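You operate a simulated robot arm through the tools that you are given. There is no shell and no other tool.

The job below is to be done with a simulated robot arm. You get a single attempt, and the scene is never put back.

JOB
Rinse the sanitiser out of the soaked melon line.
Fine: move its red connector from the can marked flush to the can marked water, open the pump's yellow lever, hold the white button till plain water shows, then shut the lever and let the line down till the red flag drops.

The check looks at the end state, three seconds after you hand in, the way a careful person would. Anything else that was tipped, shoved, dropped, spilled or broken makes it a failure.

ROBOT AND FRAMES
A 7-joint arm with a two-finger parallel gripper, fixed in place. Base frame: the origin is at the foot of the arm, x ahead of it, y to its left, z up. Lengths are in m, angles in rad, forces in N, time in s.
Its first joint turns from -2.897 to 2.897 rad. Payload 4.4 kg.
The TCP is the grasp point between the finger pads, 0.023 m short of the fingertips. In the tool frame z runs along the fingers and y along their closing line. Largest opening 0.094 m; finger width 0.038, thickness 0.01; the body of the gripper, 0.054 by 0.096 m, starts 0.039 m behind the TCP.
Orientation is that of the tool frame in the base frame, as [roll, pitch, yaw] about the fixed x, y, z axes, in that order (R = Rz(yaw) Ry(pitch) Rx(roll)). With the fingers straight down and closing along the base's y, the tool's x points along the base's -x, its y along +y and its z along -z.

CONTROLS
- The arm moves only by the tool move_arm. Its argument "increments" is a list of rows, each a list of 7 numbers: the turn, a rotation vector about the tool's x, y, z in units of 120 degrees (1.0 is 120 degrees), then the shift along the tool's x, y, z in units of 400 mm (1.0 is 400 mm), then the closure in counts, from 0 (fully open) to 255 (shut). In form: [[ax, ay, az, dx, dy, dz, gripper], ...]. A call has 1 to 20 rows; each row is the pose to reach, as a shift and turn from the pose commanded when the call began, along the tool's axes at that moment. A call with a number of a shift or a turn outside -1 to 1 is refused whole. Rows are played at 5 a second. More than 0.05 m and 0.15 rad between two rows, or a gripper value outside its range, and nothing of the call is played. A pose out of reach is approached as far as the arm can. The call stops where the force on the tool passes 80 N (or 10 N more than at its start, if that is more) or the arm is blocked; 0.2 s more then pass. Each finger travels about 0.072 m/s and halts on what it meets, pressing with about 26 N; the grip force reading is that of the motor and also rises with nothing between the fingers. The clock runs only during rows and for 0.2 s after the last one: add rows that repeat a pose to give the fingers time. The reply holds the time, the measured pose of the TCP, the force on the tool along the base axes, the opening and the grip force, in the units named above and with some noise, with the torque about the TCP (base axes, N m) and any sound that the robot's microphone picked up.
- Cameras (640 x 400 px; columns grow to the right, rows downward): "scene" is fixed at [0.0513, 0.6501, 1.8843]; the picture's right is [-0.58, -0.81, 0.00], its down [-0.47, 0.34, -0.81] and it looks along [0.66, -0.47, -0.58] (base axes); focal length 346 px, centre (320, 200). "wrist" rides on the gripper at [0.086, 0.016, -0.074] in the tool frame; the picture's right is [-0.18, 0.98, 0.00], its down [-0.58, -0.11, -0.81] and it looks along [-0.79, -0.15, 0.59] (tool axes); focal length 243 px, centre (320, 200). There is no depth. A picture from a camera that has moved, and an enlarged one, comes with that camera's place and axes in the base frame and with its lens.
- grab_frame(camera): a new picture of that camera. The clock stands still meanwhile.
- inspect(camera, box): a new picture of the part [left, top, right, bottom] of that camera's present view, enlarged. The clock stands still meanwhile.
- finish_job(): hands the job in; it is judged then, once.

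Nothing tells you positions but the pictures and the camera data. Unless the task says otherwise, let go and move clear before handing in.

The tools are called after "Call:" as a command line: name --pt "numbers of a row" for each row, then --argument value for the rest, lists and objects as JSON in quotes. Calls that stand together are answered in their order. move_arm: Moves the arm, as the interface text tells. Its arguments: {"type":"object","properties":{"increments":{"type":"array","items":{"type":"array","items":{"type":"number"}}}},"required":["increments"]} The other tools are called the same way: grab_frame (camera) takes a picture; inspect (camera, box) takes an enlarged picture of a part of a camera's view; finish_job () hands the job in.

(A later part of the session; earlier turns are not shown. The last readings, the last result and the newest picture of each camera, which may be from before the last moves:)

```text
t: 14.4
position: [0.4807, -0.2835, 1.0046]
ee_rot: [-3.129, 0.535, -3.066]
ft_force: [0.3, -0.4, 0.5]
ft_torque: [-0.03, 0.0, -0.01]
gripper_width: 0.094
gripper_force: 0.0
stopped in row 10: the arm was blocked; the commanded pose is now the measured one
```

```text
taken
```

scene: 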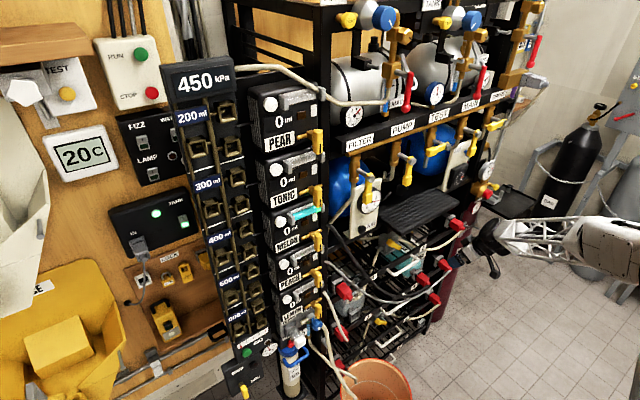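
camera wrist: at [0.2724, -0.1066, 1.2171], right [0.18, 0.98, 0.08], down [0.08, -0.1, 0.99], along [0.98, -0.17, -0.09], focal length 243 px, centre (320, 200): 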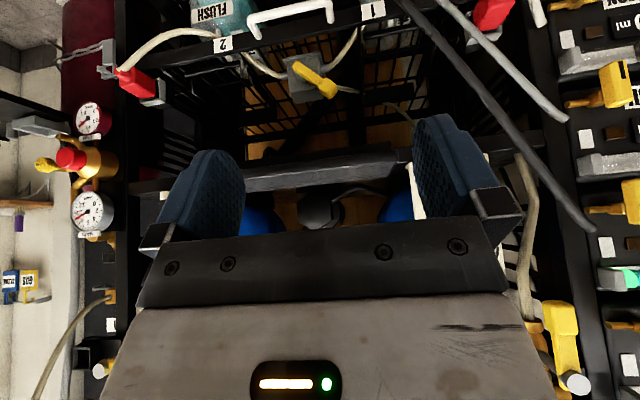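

The deviation this time matches joint 1 reaching a limit when turning toward -y. I'll zoom in on the arm's posture.

Call:
inspect --camera "scene" --box '[448, 190, 640, 310]'

Call:
grab_frame --camera "wrist"

```text
3.33 times, centred on (544, 250) of scene
camera zoom: at [0.0513, 0.6501, 1.8843], right [-0.58, -0.81, 0.0], down [-0.47, 0.34, -0.81], along [0.66, -0.47, -0.58], focal length 1152 px, centre (-427, 33)
```

zoom: 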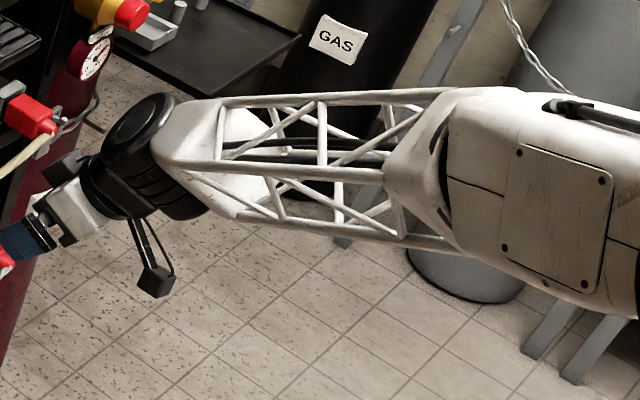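

```text
taken
camera wrist: at [0.368, -0.2754, 1.0242], right [0.09, 0.99, 0.08], down [0.1, -0.09, 0.99], along [0.99, -0.08, -0.1], focal length 243 px, centre (320, 200)
```

wrist: 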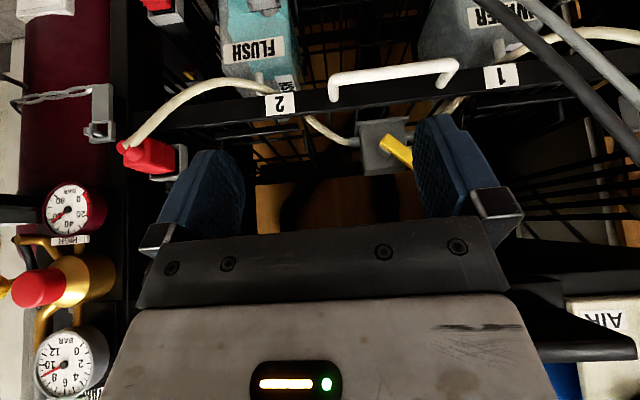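

To see the base and elbow I'd like the wrist camera facing back at the robot. I'll return to a safe spot with the tool straight down, then roll the hand.

Call:
move_arm --pt "0.0015 0.0319 0.0039 -0.0151 0.0728 -0.0646 0" --pt "0.0031 0.0639 0.0078 -0.0303 0.1455 -0.1293 0" --pt "0.0046 0.0958 0.0116 -0.0454 0.2183 -0.1939 0" --pt "0.0062 0.1278 0.0155 -0.0605 0.291 -0.2585 0" --pt "0.0078 0.1597 0.0194 -0.0756 0.3638 -0.3231 0" --pt "0.0093 0.1916 0.0233 -0.0908 0.4365 -0.3878 0" --pt "0.0109 0.2236 0.0271 -0.1059 0.5093 -0.4524 0" --pt "0.0124 0.2555 0.031 -0.121 0.582 -0.517 0" --pt "0.0124 0.2555 0.031 -0.121 0.582 -0.517 0"

Call:
grab_frame --camera "scene"

```text
t: 16.4
position: [0.4019, -0.0543, 1.2038]
ee_rot: [-3.124, 0.002, 3.14]
ft_force: [-0.1, 0.1, -0.1]
ft_torque: [-0.02, 0.01, 0.02]
gripper_width: 0.094
gripper_force: 0.2
```

```text
taken
```

scene: 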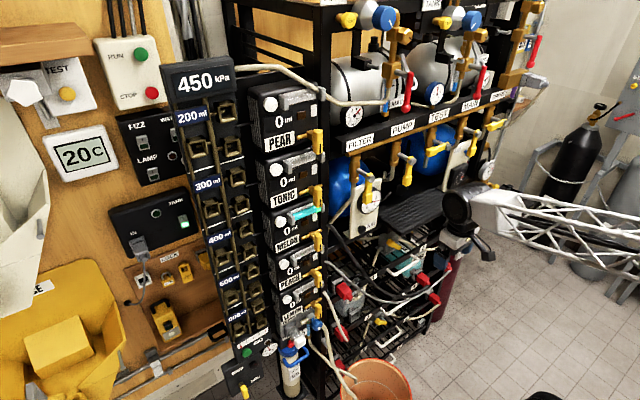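

Tracking is good again with the tool pointing down. Now I'll roll the hand about its own axis by 90 degrees, then look.

Call:
move_arm --pt "0 0 0.0682 0 0 0 0" --pt "0 0 0.1364 0 0 0 0" --pt "0 0 0.2045 0 0 0 0" --pt "0 0 0.2727 0 0 0 0" --pt "0 0 0.3409 0 0 0 0" --pt "0 0 0.4091 0 0 0 0" --pt "0 0 0.4773 0 0 0 0" --pt "0 0 0.5455 0 0 0 0" --pt "0 0 0.6136 0 0 0 0" --pt "0 0 0.6818 0 0 0 0" --pt "0 0 0.75 0 0 0 0" --pt "0 0 0.75 0 0 0 0"

Call:
grab_frame --camera "scene"

Call:
grab_frame --camera "wrist"

```text
t: 19.0
position: [0.4004, -0.0549, 1.204]
ee_rot: [3.139, 0.017, 1.566]
ft_force: [0.7, -0.1, 0.1]
ft_torque: [0.02, -0.02, -0.02]
gripper_width: 0.094
gripper_force: 0.2
```

```text
taken
```

scene: 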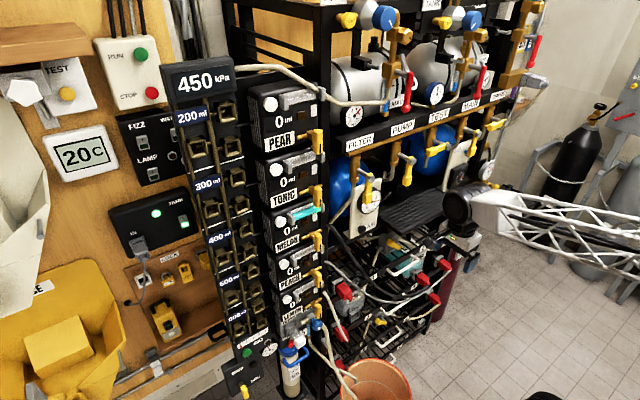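

```text
taken
camera wrist: at [0.4184, 0.0325, 1.2777], right [0.98, -0.19, 0.0], down [-0.11, -0.57, 0.82], along [-0.15, -0.8, -0.58], focal length 243 px, centre (320, 200)
```

wrist: 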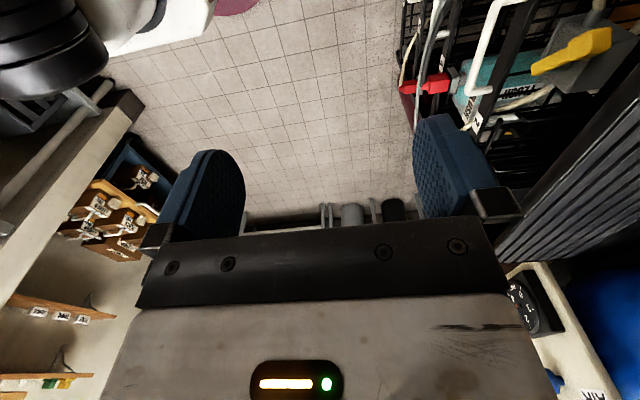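

The roll worked. The camera now looks toward -y, showing a bench and part of the arm's base at the left, so I'll inspect those.

Call:
inspect --camera "wrist" --box '[0, 0, 240, 150]'

Call:
inspect --camera "wrist" --box '[0, 80, 240, 230]'

Call:
inspect --camera "wrist" --box '[380, 0, 540, 100]'

```text
2.67 times, centred on (120, 75) of wrist
camera zoom: at [0.4184, 0.0325, 1.2777], right [0.98, -0.19, 0.0], down [-0.11, -0.57, 0.82], along [-0.15, -0.8, -0.58], focal length 647 px, centre (853, 533)
```

zoom: 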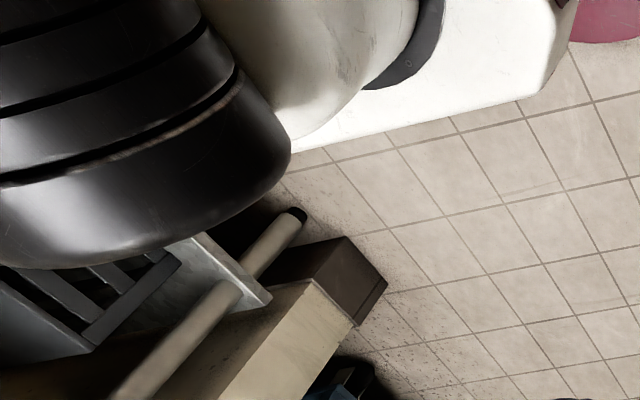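

```text
2.67 times, centred on (120, 155) of wrist
camera zoom: at [0.4184, 0.0325, 1.2777], right [0.98, -0.19, 0.0], down [-0.11, -0.57, 0.82], along [-0.15, -0.8, -0.58], focal length 647 px, centre (853, 320)
```

zoom: 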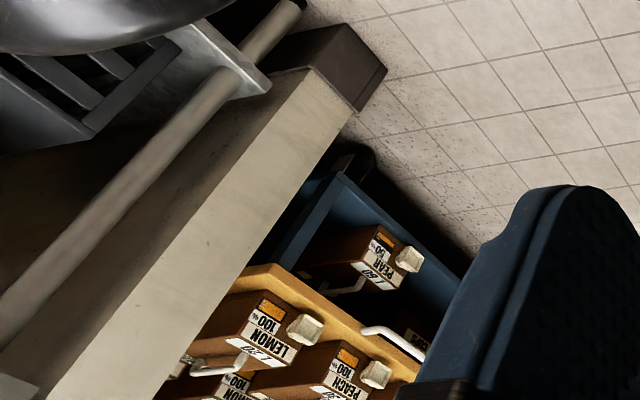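

```text
4.00 times, centred on (460, 50) of wrist
camera zoom: at [0.4184, 0.0325, 1.2777], right [0.98, -0.19, 0.0], down [-0.11, -0.57, 0.82], along [-0.15, -0.8, -0.58], focal length 970 px, centre (-240, 800)
```

zoom: 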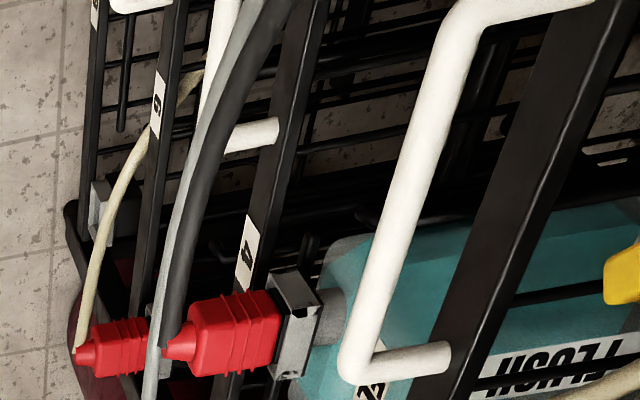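

The roll to this side is fine. I'll roll another 90 degrees so the camera looks back at the arm, since I want that roll for the grasp as well.

Call:
move_arm --pt "0 0 0.0682 0 0 0 0" --pt "0 0 0.1364 0 0 0 0" --pt "0 0 0.2045 0 0 0 0" --pt "0 0 0.2727 0 0 0 0" --pt "0 0 0.3409 0 0 0 0" --pt "0 0 0.4091 0 0 0 0" --pt "0 0 0.4773 0 0 0 0" --pt "0 0 0.5455 0 0 0 0" --pt "0 0 0.6136 0 0 0 0" --pt "0 0 0.6818 0 0 0 0" --pt "0 0 0.75 0 0 0 0" --pt "0 0 0.75 0 0 0 0"

Call:
grab_frame --camera "scene"

Call:
grab_frame --camera "wrist"

```text
t: 21.6
position: [0.4071, -0.0577, 1.1974]
ee_rot: [3.128, 0.033, 0.005]
ft_force: [-1.6, -0.5, 1.7]
ft_torque: [-0.03, -0.1, -0.01]
gripper_width: 0.0938
gripper_force: 0.1
out of reach, approached as far as the arm can: row 11, 12
```

```text
taken
```

scene: 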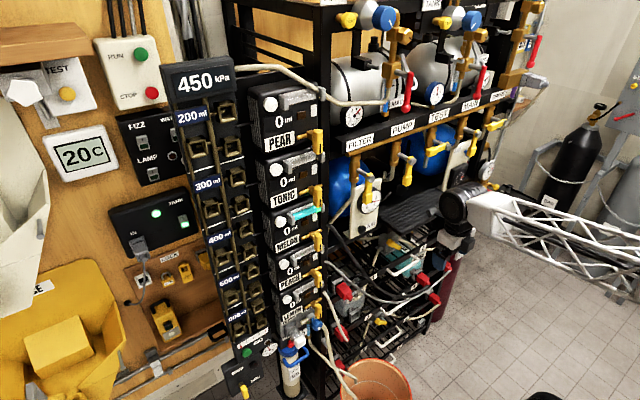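

```text
taken
camera wrist: at [0.497, -0.0717, 1.2697], right [-0.18, -0.98, 0.02], down [-0.56, 0.12, 0.82], along [-0.81, 0.14, -0.57], focal length 243 px, centre (320, 200)
```

wrist: 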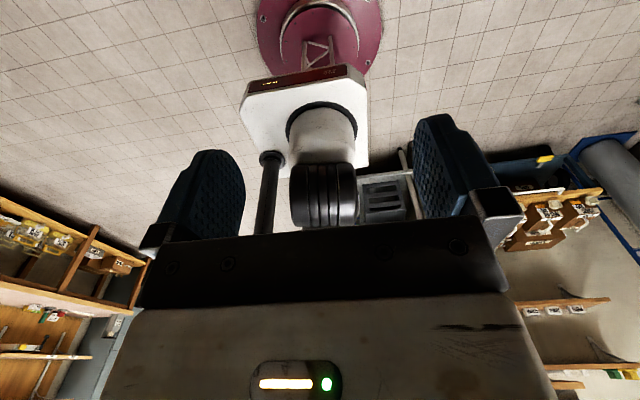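

From here I can see the robot's base: a red flange, a white platform and the ribbed shoulder joint. I'll enlarge it to judge the joint 1 and 2 posture.

Call:
inspect --camera "wrist" --box '[220, 0, 460, 150]'

Call:
inspect --camera "wrist" --box '[240, 100, 432, 220]'

Call:
inspect --camera "wrist" --box '[400, 80, 640, 230]'

Call:
inspect --camera "scene" --box '[400, 170, 640, 320]'

```text
2.67 times, centred on (340, 75) of wrist
camera zoom: at [0.497, -0.0717, 1.2697], right [-0.18, -0.98, 0.02], down [-0.56, 0.12, 0.82], along [-0.81, 0.14, -0.57], focal length 647 px, centre (267, 533)
```

zoom: 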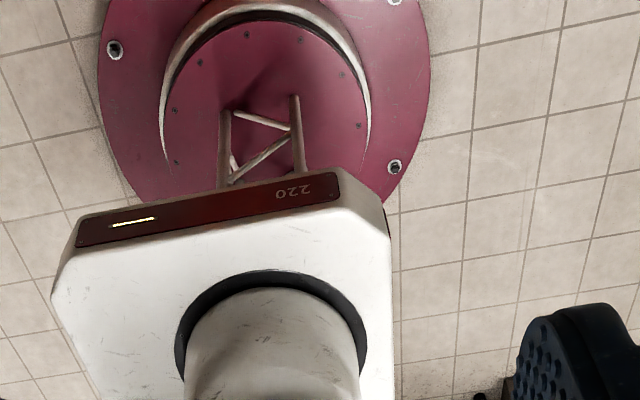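

```text
3.33 times, centred on (336, 160) of wrist
camera zoom: at [0.497, -0.0717, 1.2697], right [-0.18, -0.98, 0.02], down [-0.56, 0.12, 0.82], along [-0.81, 0.14, -0.57], focal length 809 px, centre (267, 333)
```

zoom: 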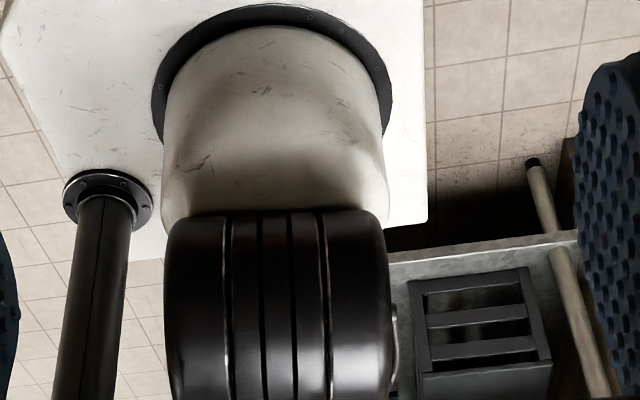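

```text
2.67 times, centred on (520, 155) of wrist
camera zoom: at [0.497, -0.0717, 1.2697], right [-0.18, -0.98, 0.02], down [-0.56, 0.12, 0.82], along [-0.81, 0.14, -0.57], focal length 647 px, centre (-213, 320)
```

zoom: 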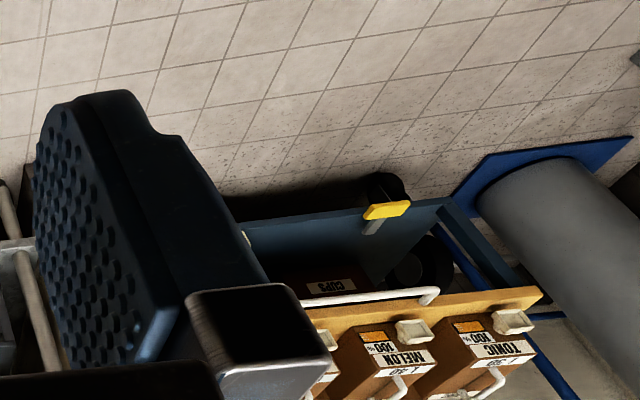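

```text
2.67 times, centred on (520, 245) of scene
camera zoom: at [0.0513, 0.6501, 1.8843], right [-0.58, -0.81, 0.0], down [-0.47, 0.34, -0.81], along [0.66, -0.47, -0.58], focal length 922 px, centre (-213, 80)
```

zoom: 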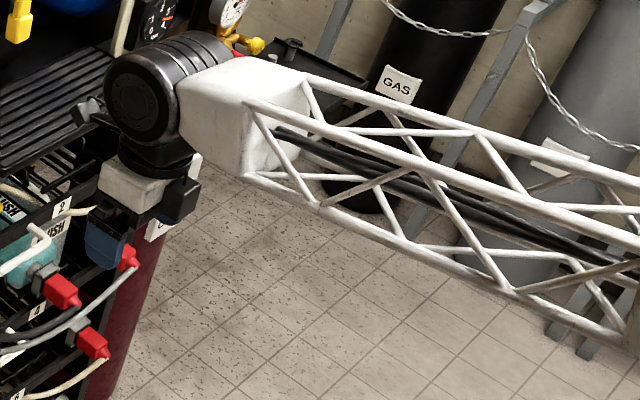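

The hand is near the wrist-roll limit here, so the original roll is the natural one. I also see a black vertical mast on the robot's platform at about (-0.1, 0.2), and the elbow side probably hits it when joint 1 turns toward -y. I'll raise the camera to check the elbow and the mast.

Call:
move_arm --pt "0 0 -0.02 0 0 -0.095 0" --pt "0 0 -0.04 0 0 -0.19 0" --pt "0 0 -0.06 0 0 -0.285 0" --pt "0 0 -0.08 0 0 -0.38 0" --pt "0 0 -0.1 0 0 -0.475 0" --pt "0 0 -0.12 0 0 -0.57 0" --pt "0 0 -0.14 0 0 -0.665 0" --pt "0 0 -0.16 0 0 -0.76 0" --pt "0 0 -0.18 0 0 -0.855 0" --pt "0 0 -0.2 0 0 -0.95 0" --pt "0 0 -0.2 0 0 -0.95 0"

Call:
grab_frame --camera "wrist"

Call:
grab_frame --camera "scene"

```text
t: 24.0
position: [0.3973, -0.0486, 1.5891]
ee_rot: [3.126, 0.006, 0.415]
ft_force: [-0.6, 0.2, 0.0]
ft_torque: [0.0, 0.02, 0.01]
gripper_width: 0.0941
gripper_force: 0.1
```

```text
taken
camera wrist: at [0.483, -0.0275, 1.6631], right [0.23, -0.97, 0.02], down [-0.58, -0.12, 0.81], along [-0.79, -0.19, -0.59], focal length 243 px, centre (320, 200)
```

wrist: 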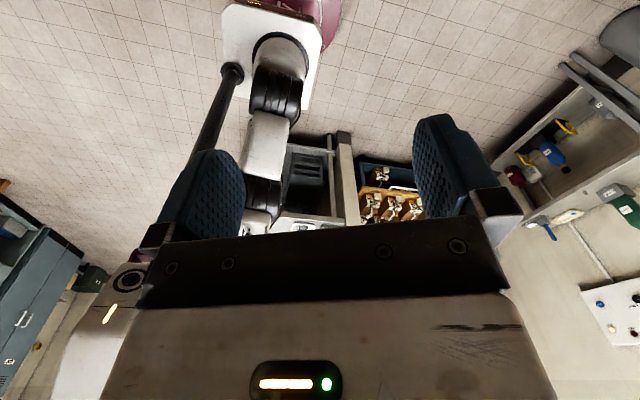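

```text
taken
```

scene: 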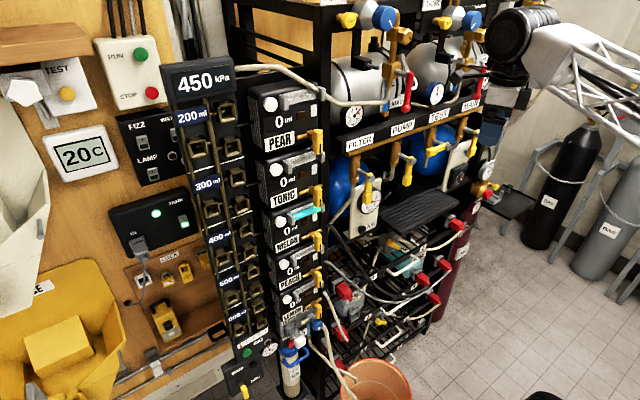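

The mast is clear now, rising on the +y side with a white head at about z 1.55, close to where the elbow swings. I'll zoom in to judge the clearances.

Call:
inspect --camera "wrist" --box '[140, 40, 340, 165]'

Call:
inspect --camera "wrist" --box '[0, 230, 200, 355]'

Call:
inspect --camera "wrist" --box '[200, 110, 360, 210]'

```text
3.20 times, centred on (240, 102) of wrist
camera zoom: at [0.483, -0.0275, 1.6631], right [0.23, -0.97, 0.02], down [-0.58, -0.12, 0.81], along [-0.79, -0.19, -0.59], focal length 776 px, centre (576, 512)
```

zoom: 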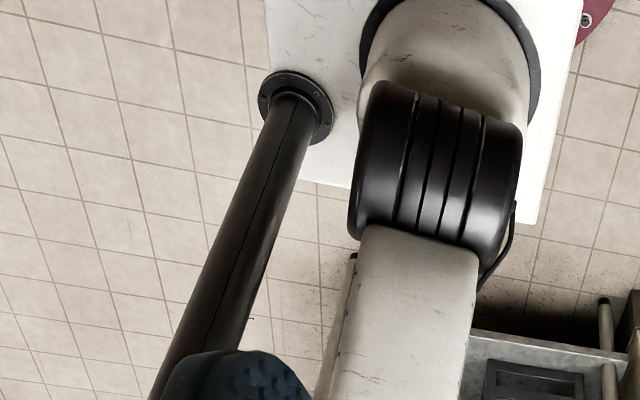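

```text
3.20 times, centred on (100, 292) of wrist
camera zoom: at [0.483, -0.0275, 1.6631], right [0.23, -0.97, 0.02], down [-0.58, -0.12, 0.81], along [-0.79, -0.19, -0.59], focal length 776 px, centre (1024, -96)
```

zoom: 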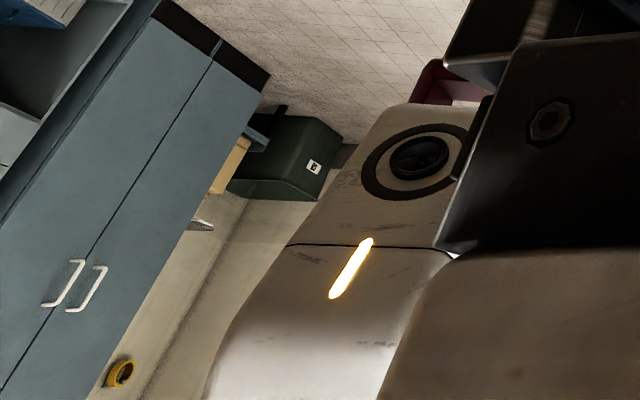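

```text
4.00 times, centred on (280, 160) of wrist
camera zoom: at [0.483, -0.0275, 1.6631], right [0.23, -0.97, 0.02], down [-0.58, -0.12, 0.81], along [-0.79, -0.19, -0.59], focal length 970 px, centre (480, 360)
```

zoom: 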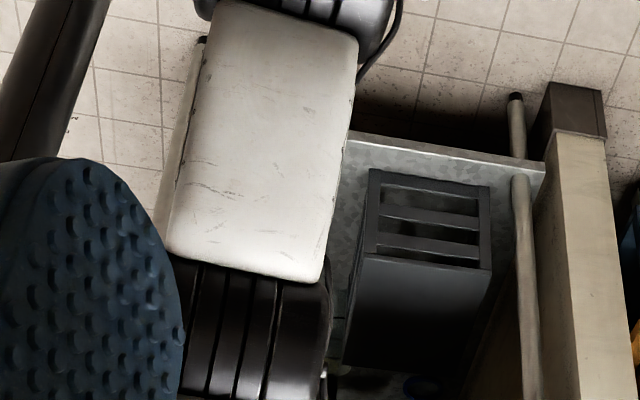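

The arm's second segment stands nearly vertical close to the mast when the hand is near the base. Reaching farther out and lower leans the elbow forward, away from the mast. I'll restore the original roll, come down at y near 0, and only then move to -y.

Call:
move_arm --pt "0 0 -0.06 0 0 0.086 0" --pt "0 0 -0.12 0 0 0.172 0" --pt "0 0 -0.18 0 0 0.258 0" --pt "0 0 -0.24 0 0 0.344 0" --pt "0 0 -0.3 0 0 0.43 0" --pt "0 0 -0.36 0 0 0.516 0" --pt "0 0 -0.42 0 0 0.602 0" --pt "0 0 -0.48 0 0 0.688 0" --pt "0 0 -0.54 0 0 0.774 0" --pt "0 0 -0.6 0 0 0.86 0" --pt "0 0 -0.66 0 0 0.95 0"

Call:
move_arm --pt "0 0 -0.06 0 0 0 0" --pt "0 0 -0.12 0 0 0 0" --pt "0 0 -0.18 0 0 0 0" --pt "0 0 -0.24 0 0 0 0" --pt "0 0 -0.3 0 0 0 0" --pt "0 0 -0.36 0 0 0 0" --pt "0 0 -0.42 0 0 0 0" --pt "0 0 -0.48 0 0 0 0" --pt "0 0 -0.54 0 0 0 0" --pt "0 0 -0.6 0 0 0 0" --pt "0 0 -0.642 0 0 0 0" --pt "0 0 -0.642 0 0 0 0"

```text
t: 26.4
position: [0.398, -0.0564, 1.2055]
ee_rot: [-3.137, 0.019, 1.799]
ft_force: [0.3, 0.4, -0.5]
ft_torque: [0.02, 0.01, 0.02]
gripper_width: 0.0943
gripper_force: 0.1
```

```text
t: 29.0
position: [0.398, -0.0547, 1.2075]
ee_rot: [-3.124, -0.001, -3.14]
ft_force: [0.5, -1.0, -0.4]
ft_torque: [0.0, -0.01, 0.01]
gripper_width: 0.0937
gripper_force: 0.1
```

The hand is back to its original roll. Now I'll come down to about (0.46, 0, 0.85) while tilting the tool 30 degrees forward.

Call:
move_arm --pt "-0.0008 -0.025 0 -0.015 0.0125 0.09 0" --pt "-0.0017 -0.05 0 -0.03 0.025 0.18 0" --pt "-0.0025 -0.075 0 -0.045 0.0375 0.27 0" --pt "-0.0034 -0.1 0 -0.06 0.05 0.36 0" --pt "-0.0042 -0.125 0 -0.075 0.0625 0.45 0" --pt "-0.005 -0.15 0 -0.09 0.075 0.54 0" --pt "-0.0059 -0.175 0 -0.105 0.0875 0.63 0" --pt "-0.0067 -0.2 0 -0.12 0.1 0.72 0" --pt "-0.0076 -0.225 0 -0.135 0.1125 0.81 0" --pt "-0.0084 -0.25 0 -0.15 0.125 0.9 0" --pt "-0.0084 -0.25 0 -0.15 0.125 0.9 0"

Call:
grab_frame --camera "wrist"

Call:
grab_frame --camera "scene"

```text
t: 31.4
position: [0.4615, -0.0104, 0.8469]
ee_rot: [-3.139, 0.523, -3.136]
ft_force: [-0.3, -0.4, -0.7]
ft_torque: [-0.01, 0.03, -0.01]
gripper_width: 0.0939
gripper_force: 0.1
```

```text
taken
camera wrist: at [0.3497, 0.0049, 0.8685], right [0.15, 0.98, 0.09], down [0.1, -0.11, 0.99], along [0.98, -0.14, -0.11], focal length 243 px, centre (320, 200)
```

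wrist: 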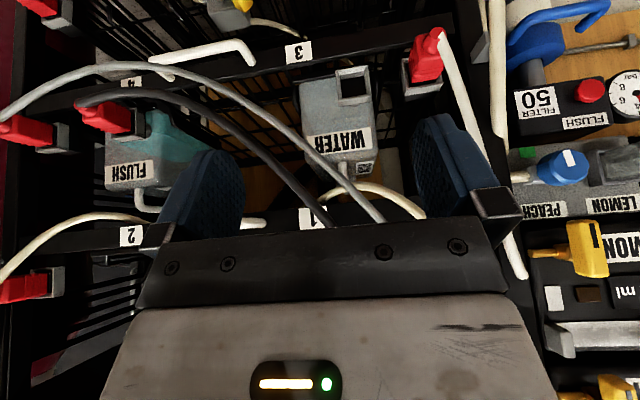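

```text
taken
```

scene: 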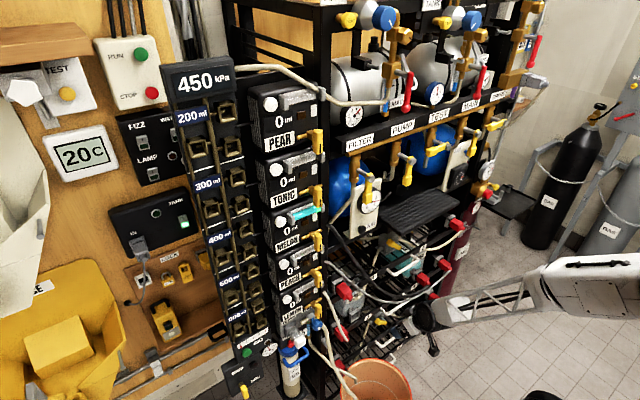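

Tracking is clean here. I'll zoom in to measure the sockets and the flush connector more precisely.

Call:
inspect --camera "wrist" --box '[70, 80, 230, 180]'

Call:
inspect --camera "wrist" --box '[280, 40, 440, 140]'

Call:
inspect --camera "scene" --box '[400, 255, 448, 285]'

Call:
inspect --camera "scene" --box '[330, 300, 378, 330]'

```text
4.00 times, centred on (150, 130) of wrist
camera zoom: at [0.3497, 0.0049, 0.8685], right [0.15, 0.98, 0.09], down [0.1, -0.11, 0.99], along [0.98, -0.14, -0.11], focal length 970 px, centre (1000, 480)
```

zoom: 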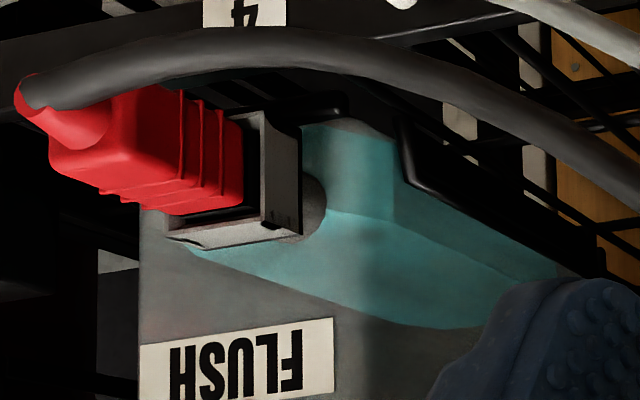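

```text
4.00 times, centred on (360, 90) of wrist
camera zoom: at [0.3497, 0.0049, 0.8685], right [0.15, 0.98, 0.09], down [0.1, -0.11, 0.99], along [0.98, -0.14, -0.11], focal length 970 px, centre (160, 640)
```

zoom: 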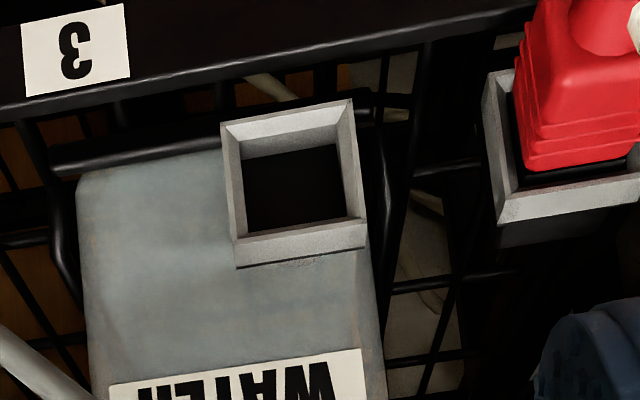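

```text
13.33 times, centred on (424, 270) of scene
camera zoom: at [0.0513, 0.6501, 1.8843], right [-0.58, -0.81, 0.0], down [-0.47, 0.34, -0.81], along [0.66, -0.47, -0.58], focal length 4609 px, centre (-1067, -733)
```

zoom: 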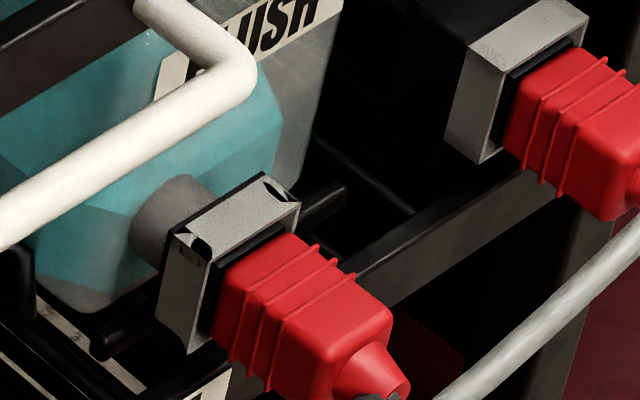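

```text
13.33 times, centred on (354, 315) of scene
camera zoom: at [0.0513, 0.6501, 1.8843], right [-0.58, -0.81, 0.0], down [-0.47, 0.34, -0.81], along [0.66, -0.47, -0.58], focal length 4609 px, centre (-133, -1333)
```

zoom: 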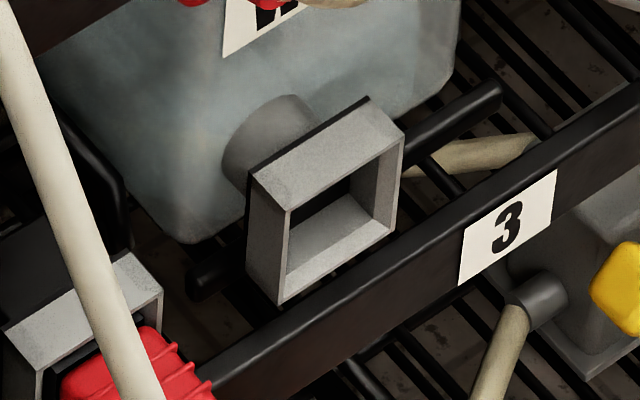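

The flush socket face is at about (0.685, -0.362, 0.667) and the water socket face at (0.684, 0.020, 0.670). The connector body is about 0.035 wide and 0.043 long. I'm moving to the pre-grasp point above and in front of the flush connector, staying clear of the hoses.

Call:
move_arm --pt "0 0 0 -0.0037 -0.075 0.0572 0" --pt "0 0 0 -0.0073 -0.15 0.1143 0" --pt "0 0 0 -0.011 -0.225 0.1715 0" --pt "0 0 0 -0.0236 -0.3187 0.1863 0" --pt "0 0 0 -0.0363 -0.4125 0.2011 0" --pt "0 0 0 -0.0489 -0.5062 0.2159 0" --pt "0 0 0 -0.0615 -0.6 0.2307 0" --pt "0 0 0 -0.0914 -0.67 0.2509 0" --pt "0 0 0 -0.1213 -0.74 0.2711 0" --pt "0 0 0 -0.1511 -0.81 0.2913 0" --pt "0 0 0 -0.181 -0.88 0.3115 0" --pt "0 0 0 -0.181 -0.88 0.3115 0"

Call:
grab_frame --camera "wrist"

Call:
grab_frame --camera "scene"

```text
t: 34.0
position: [0.5842, -0.3644, 0.7736]
ee_rot: [-3.14, 0.525, -3.136]
ft_force: [-0.6, 0.6, 1.4]
ft_torque: [0.0, 0.02, -0.02]
gripper_width: 0.0938
gripper_force: 0.1
```

```text
taken
camera wrist: at [0.4722, -0.3492, 0.797], right [0.15, 0.98, 0.09], down [0.1, -0.11, 0.99], along [0.98, -0.14, -0.12], focal length 243 px, centre (320, 200)
```

wrist: 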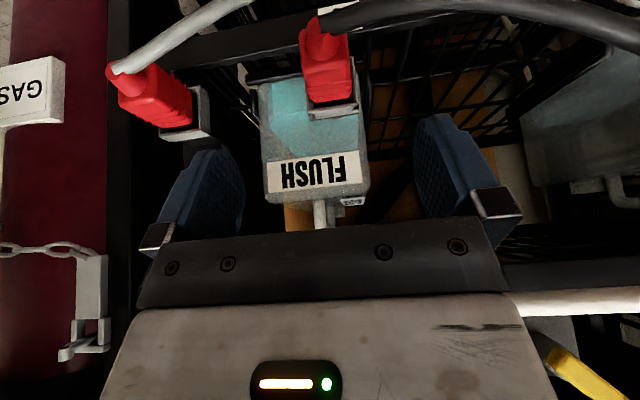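

```text
taken
```

scene: 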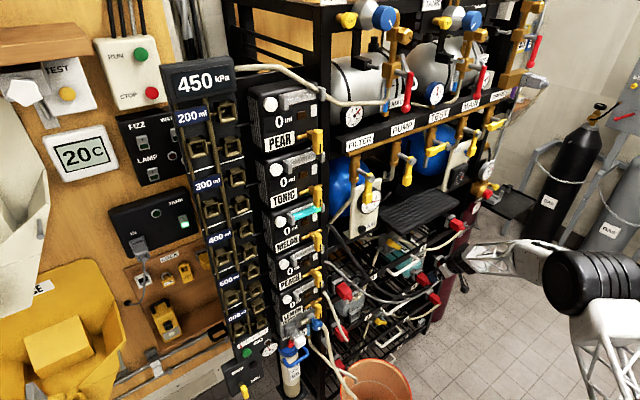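

I reached the pre-grasp point without being blocked. I'll zoom in to fine-align with the connector.

Call:
inspect --camera "wrist" --box '[240, 0, 400, 100]'

Call:
inspect --camera "scene" --box '[400, 240, 480, 290]'

```text
4.00 times, centred on (320, 50) of wrist
camera zoom: at [0.4722, -0.3492, 0.797], right [0.15, 0.98, 0.09], down [0.1, -0.11, 0.99], along [0.98, -0.14, -0.12], focal length 970 px, centre (320, 800)
```

zoom: 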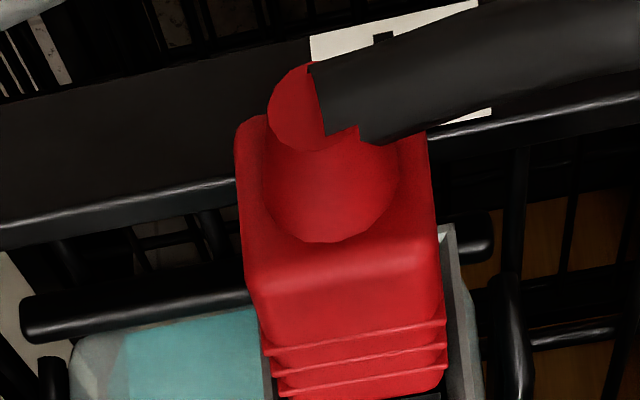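

```text
8.00 times, centred on (440, 265) of scene
camera zoom: at [0.0513, 0.6501, 1.8843], right [-0.58, -0.81, 0.0], down [-0.47, 0.34, -0.81], along [0.66, -0.47, -0.58], focal length 2765 px, centre (-640, -320)
```

zoom: 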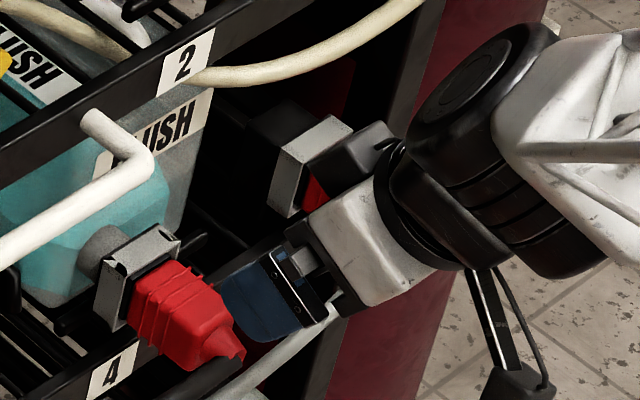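

I'll look at the lower part of this view to see the socket frame corners and get a second wrist-only fix on the height.

Call:
inspect --camera "wrist" --box '[264, 60, 392, 140]'

Call:
inspect --camera "wrist" --box '[90, 40, 250, 140]'

```text
5.00 times, centred on (328, 100) of wrist
camera zoom: at [0.4722, -0.3492, 0.797], right [0.15, 0.98, 0.09], down [0.1, -0.11, 0.99], along [0.98, -0.14, -0.12], focal length 1213 px, centre (280, 700)
```

zoom: 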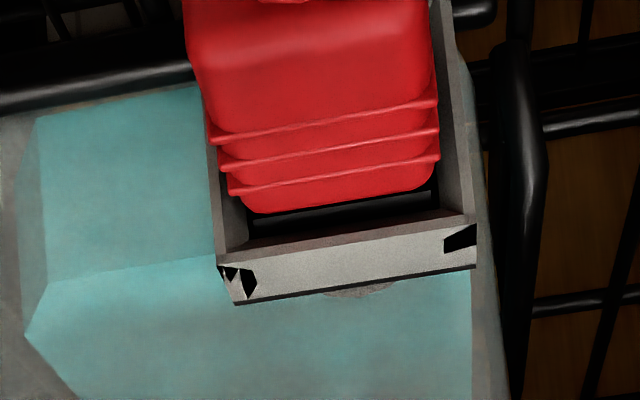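

```text
4.00 times, centred on (170, 90) of wrist
camera zoom: at [0.4722, -0.3492, 0.797], right [0.15, 0.98, 0.09], down [0.1, -0.11, 0.99], along [0.98, -0.14, -0.12], focal length 970 px, centre (920, 640)
```

zoom: 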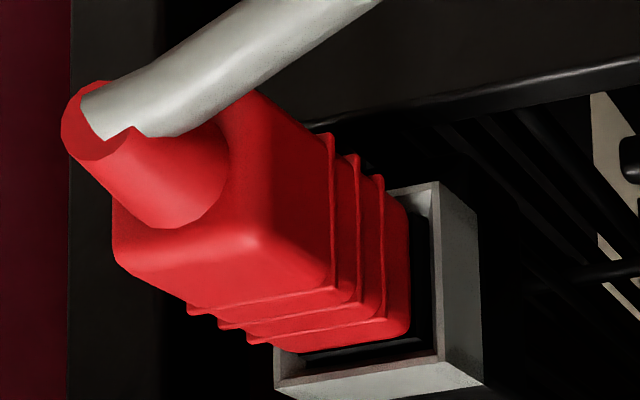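

The socket centre is now fixed at about (0.683, -0.3605, 0.6645), with the water socket at (0.683, 0.0195, 0.665). I'm going down along the tool axis most of the way and will check before closing.

Call:
move_arm --pt "0 0 0 -0.003 0.005 0.05 0" --pt "0 0 0 -0.006 0.0095 0.1 0" --pt "0 0 0 -0.008 0.0095 0.15 0" --pt "0 0 0 -0.0095 0.0095 0.2 0" --pt "0 0 0 -0.01 0.0095 0.23 0" --pt "0 0 0 -0.01 0.0095 0.23 0"

Call:
grab_frame --camera "wrist"

Call:
inspect --camera "scene" --box '[400, 240, 480, 290]'

```text
t: 35.4
position: [0.635, -0.3593, 0.6977]
ee_rot: [-3.14, 0.526, -3.136]
ft_force: [0.3, -0.5, 0.1]
ft_torque: [0.01, 0.0, 0.0]
gripper_width: 0.0937
gripper_force: 0.1
```

```text
taken
camera wrist: at [0.5234, -0.3437, 0.7197], right [0.15, 0.98, 0.09], down [0.1, -0.11, 0.99], along [0.98, -0.14, -0.12], focal length 243 px, centre (320, 200)
```

wrist: 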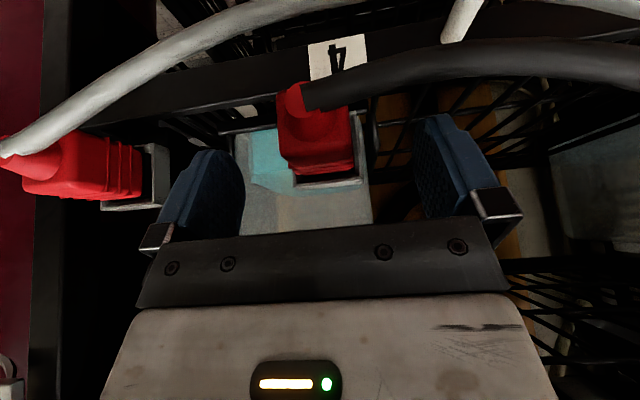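

```text
8.00 times, centred on (440, 265) of scene
camera zoom: at [0.0513, 0.6501, 1.8843], right [-0.58, -0.81, 0.0], down [-0.47, 0.34, -0.81], along [0.66, -0.47, -0.58], focal length 2765 px, centre (-640, -320)
```

zoom: 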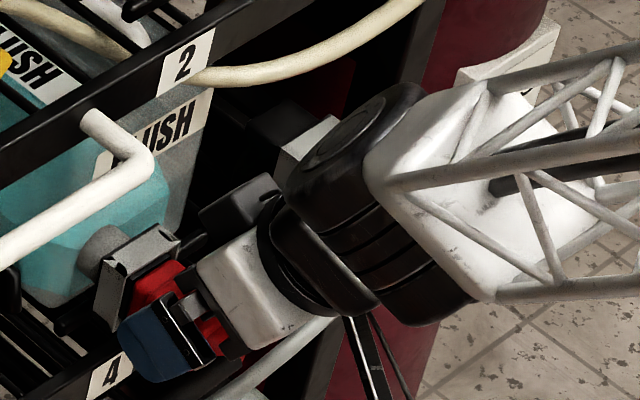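

The connector sits between the open fingers. I'm going down the last few centimetres and closing.

Call:
move_arm --pt "0 0 0 0.002 -0.001 0.036 0" --pt "0 0 0 0.004 -0.003 0.072 0" --pt "0 0 0 0.004 -0.003 0.072 0" --pt "0 0 0 0.004 -0.003 0.072 0"

Call:
inspect --camera "wrist" --box '[200, 60, 440, 210]'

Call:
inspect --camera "scene" --box '[400, 250, 464, 290]'

```text
t: 36.4
position: [0.6469, -0.3611, 0.672]
ee_rot: [-3.141, 0.522, -3.138]
ft_force: [0.5, -0.3, -0.1]
ft_torque: [0.0, 0.05, -0.01]
gripper_width: 0.0939
gripper_force: 0.1
```

```text
2.67 times, centred on (320, 135) of wrist
camera zoom: at [0.5355, -0.3454, 0.6934], right [0.15, 0.98, 0.09], down [0.1, -0.11, 0.99], along [0.98, -0.14, -0.12], focal length 647 px, centre (320, 373)
```

zoom: 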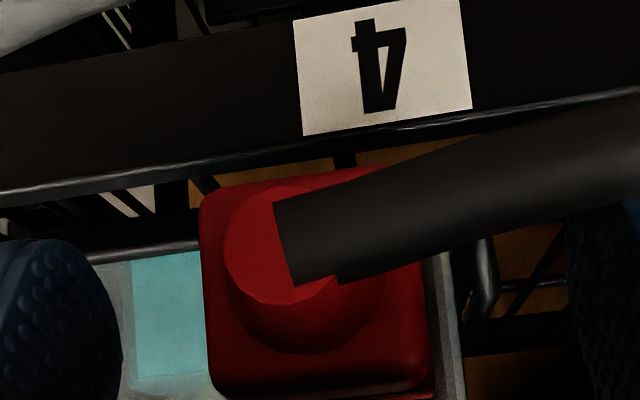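

```text
10.00 times, centred on (432, 270) of scene
camera zoom: at [0.0513, 0.6501, 1.8843], right [-0.58, -0.81, 0.0], down [-0.47, 0.34, -0.81], along [0.66, -0.47, -0.58], focal length 3457 px, centre (-800, -500)
```

zoom: 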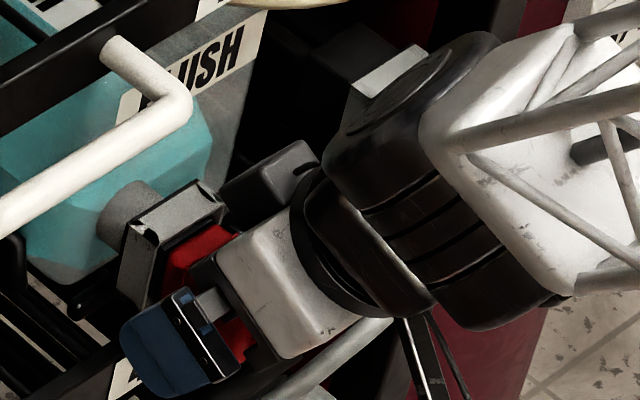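

The fingers straddle the connector with the hose passing just in front of them. I'll nudge 3 mm toward the socket for hose clearance and close the gripper.

Call:
move_arm --pt "0 0 0 -0.0065 0 0.0038 0" --pt "0 0 0 -0.0065 0 0.0038 90" --pt "0 0 0 -0.0065 0 0.0038 180" --pt "0 0 0 -0.0065 0 0.0038 255" --pt "0 0 0 -0.0065 0 0.0038 255" --pt "0 0 0 -0.0065 0 0.0038 255" --pt "0 0 0 -0.0065 0 0.0038 255" --pt "0 0 0 -0.0065 0 0.0038 255"

Call:
grab_frame --camera "wrist"

Call:
inspect --camera "scene" --box '[400, 250, 464, 290]'

```text
t: 38.2
position: [0.6503, -0.3608, 0.6725]
ee_rot: [-3.139, 0.523, -3.137]
ft_force: [-0.4, 2.6, -0.9]
ft_torque: [0.02, 0.05, 0.01]
gripper_width: 0.0353
gripper_force: 26.1
```

```text
taken
camera wrist: at [0.5384, -0.3457, 0.6938], right [0.15, 0.98, 0.09], down [0.1, -0.11, 0.99], along [0.98, -0.14, -0.12], focal length 243 px, centre (320, 200)
```

wrist: 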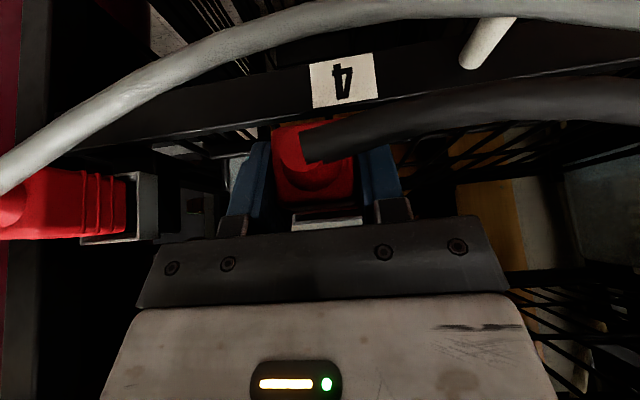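

```text
10.00 times, centred on (432, 270) of scene
camera zoom: at [0.0513, 0.6501, 1.8843], right [-0.58, -0.81, 0.0], down [-0.47, 0.34, -0.81], along [0.66, -0.47, -0.58], focal length 3457 px, centre (-800, -500)
```

zoom: 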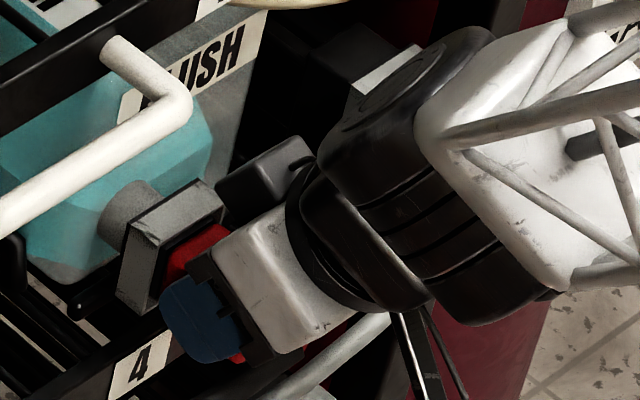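

The grip reads 0.0353 m at 26 N. Now I'm pulling the connector straight back out of the flush socket.

Call:
move_arm --pt "0 0 0 0.0217 0 -0.0125 255" --pt "0 0 0 0.0433 0 -0.025 255" --pt "0 0 0 0.065 0 -0.0375 255" --pt "0 0 0 0.0866 0 -0.05 255" --pt "0 0 0 0.0866 0 -0.05 255"

Call:
grab_frame --camera "wrist"

Call:
inspect --camera "scene" --box '[400, 250, 464, 290]'

```text
t: 39.4
position: [0.6106, -0.3612, 0.6735]
ee_rot: [-3.14, 0.523, -3.136]
ft_force: [0.2, -0.6, 0.3]
ft_torque: [-0.01, -0.03, 0.03]
gripper_width: 0.0354
gripper_force: 25.6
```

```text
taken
camera wrist: at [0.4989, -0.3455, 0.6953], right [0.15, 0.98, 0.09], down [0.1, -0.11, 0.99], along [0.98, -0.14, -0.12], focal length 243 px, centre (320, 200)
```

wrist: 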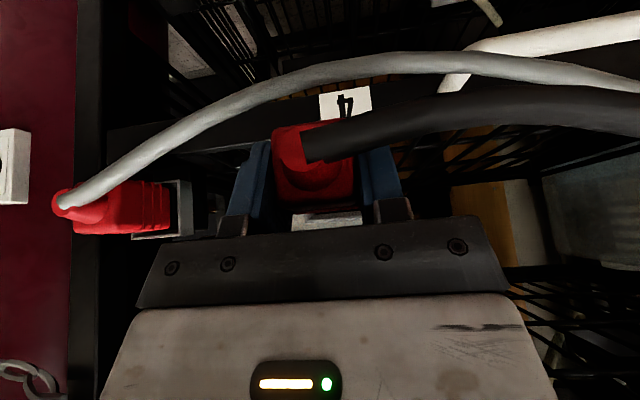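

```text
10.00 times, centred on (432, 270) of scene
camera zoom: at [0.0513, 0.6501, 1.8843], right [-0.58, -0.81, 0.0], down [-0.47, 0.34, -0.81], along [0.66, -0.47, -0.58], focal length 3457 px, centre (-800, -500)
```

zoom: 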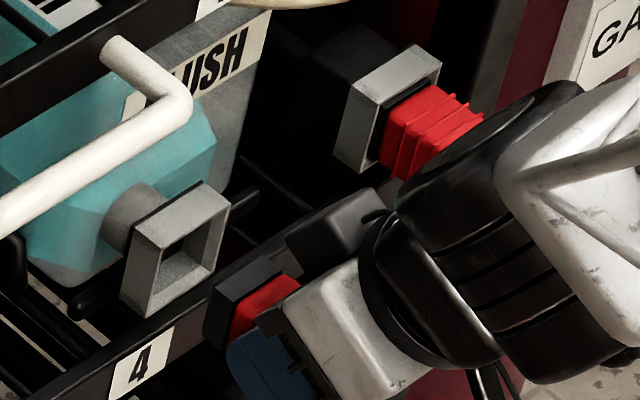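

The connector is free and the plug is out of the flush socket. I'll back away further, then move it across in front of the drawers to line up with the water socket.

Call:
move_arm --pt "0 0 0 0.0658 0 -0.0538 255" --pt "0 0 0 0.1316 0 -0.1076 255" --pt "0 0 0 0.1974 0 -0.1614 255" --pt "0 0 0 0.1974 0.095 -0.1614 255" --pt "0 0 0 0.1974 0.19 -0.1614 255" --pt "0 0 0 0.1974 0.285 -0.1614 255" --pt "0 0 0 0.1974 0.38 -0.1614 255" --pt "0 0 0 0.1974 0.475 -0.1614 255" --pt "0 0 0 0.1974 0.57 -0.1614 255" --pt "0 0 0 0.1974 0.665 -0.1614 255" --pt "0 0 0 0.1974 0.76 -0.1614 255" --pt "0 0 0 0.1974 0.855 -0.1614 255" --pt "0 0 0 0.1974 0.9518 -0.1614 255" --pt "0 0 0 0.1974 0.9518 -0.1614 255"

Call:
grab_frame --camera "wrist"

Call:
grab_frame --camera "scene"

```text
t: 42.4
position: [0.513, 0.0204, 0.6878]
ee_rot: [-3.139, 0.523, -3.136]
ft_force: [-0.1, 0.2, -0.4]
ft_torque: [0.0, 0.04, -0.01]
gripper_width: 0.0353
gripper_force: 25.9
```

```text
taken
camera wrist: at [0.4002, 0.0356, 0.7098], right [0.15, 0.98, 0.09], down [0.1, -0.11, 0.99], along [0.98, -0.14, -0.12], focal length 243 px, centre (320, 200)
```

wrist: 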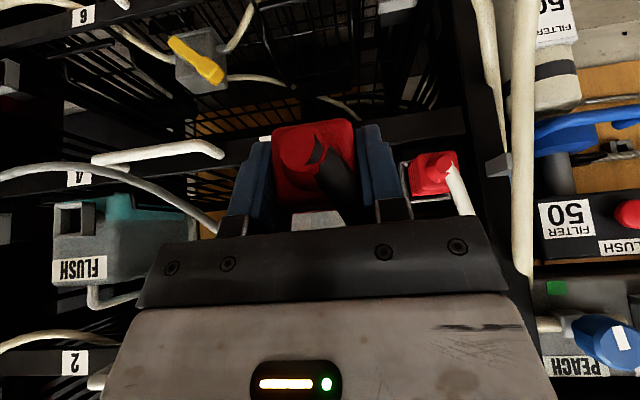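

```text
taken
```

scene: 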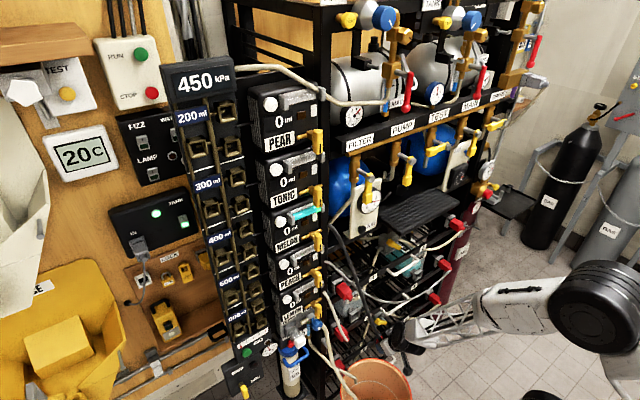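

The connector is lined up in front of the water socket. I'll move to just short of it and check the alignment from both cameras.

Call:
move_arm --pt "0 0 0 -0.044 -0.001 0.045 255" --pt "0 0 0 -0.0885 -0.002 0.0905 255" --pt "0 0 0 -0.132 -0.003 0.118 255" --pt "0 0 0 -0.1615 -0.003 0.1375 255" --pt "0 0 0 -0.1615 -0.003 0.1375 255"

Call:
grab_frame --camera "wrist"

Call:
inspect --camera "scene" --box '[322, 290, 402, 340]'

```text
t: 43.6
position: [0.5951, 0.0174, 0.6737]
ee_rot: [-3.14, 0.524, -3.135]
ft_force: [0.2, -1.1, -1.2]
ft_torque: [0.02, 0.02, 0.0]
gripper_width: 0.0356
gripper_force: 26.3
```

```text
taken
camera wrist: at [0.483, 0.0328, 0.6953], right [0.15, 0.98, 0.09], down [0.1, -0.11, 0.99], along [0.98, -0.14, -0.12], focal length 243 px, centre (320, 200)
```

wrist: 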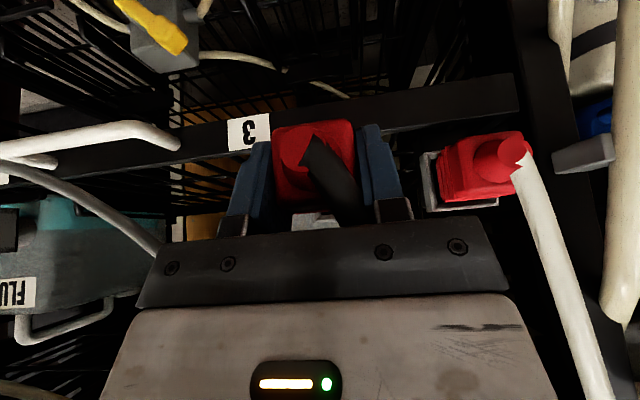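

```text
8.00 times, centred on (362, 315) of scene
camera zoom: at [0.0513, 0.6501, 1.8843], right [-0.58, -0.81, 0.0], down [-0.47, 0.34, -0.81], along [0.66, -0.47, -0.58], focal length 2765 px, centre (-16, -720)
```

zoom: 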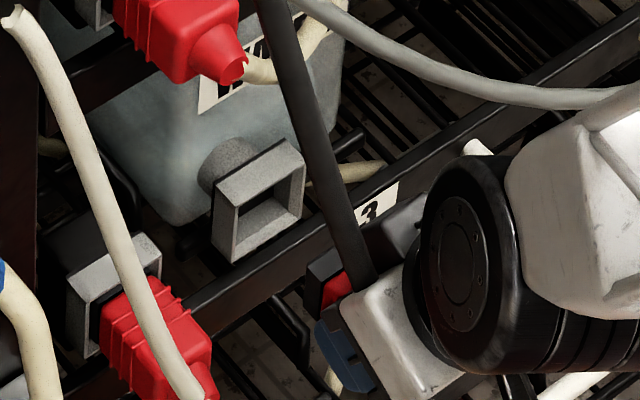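

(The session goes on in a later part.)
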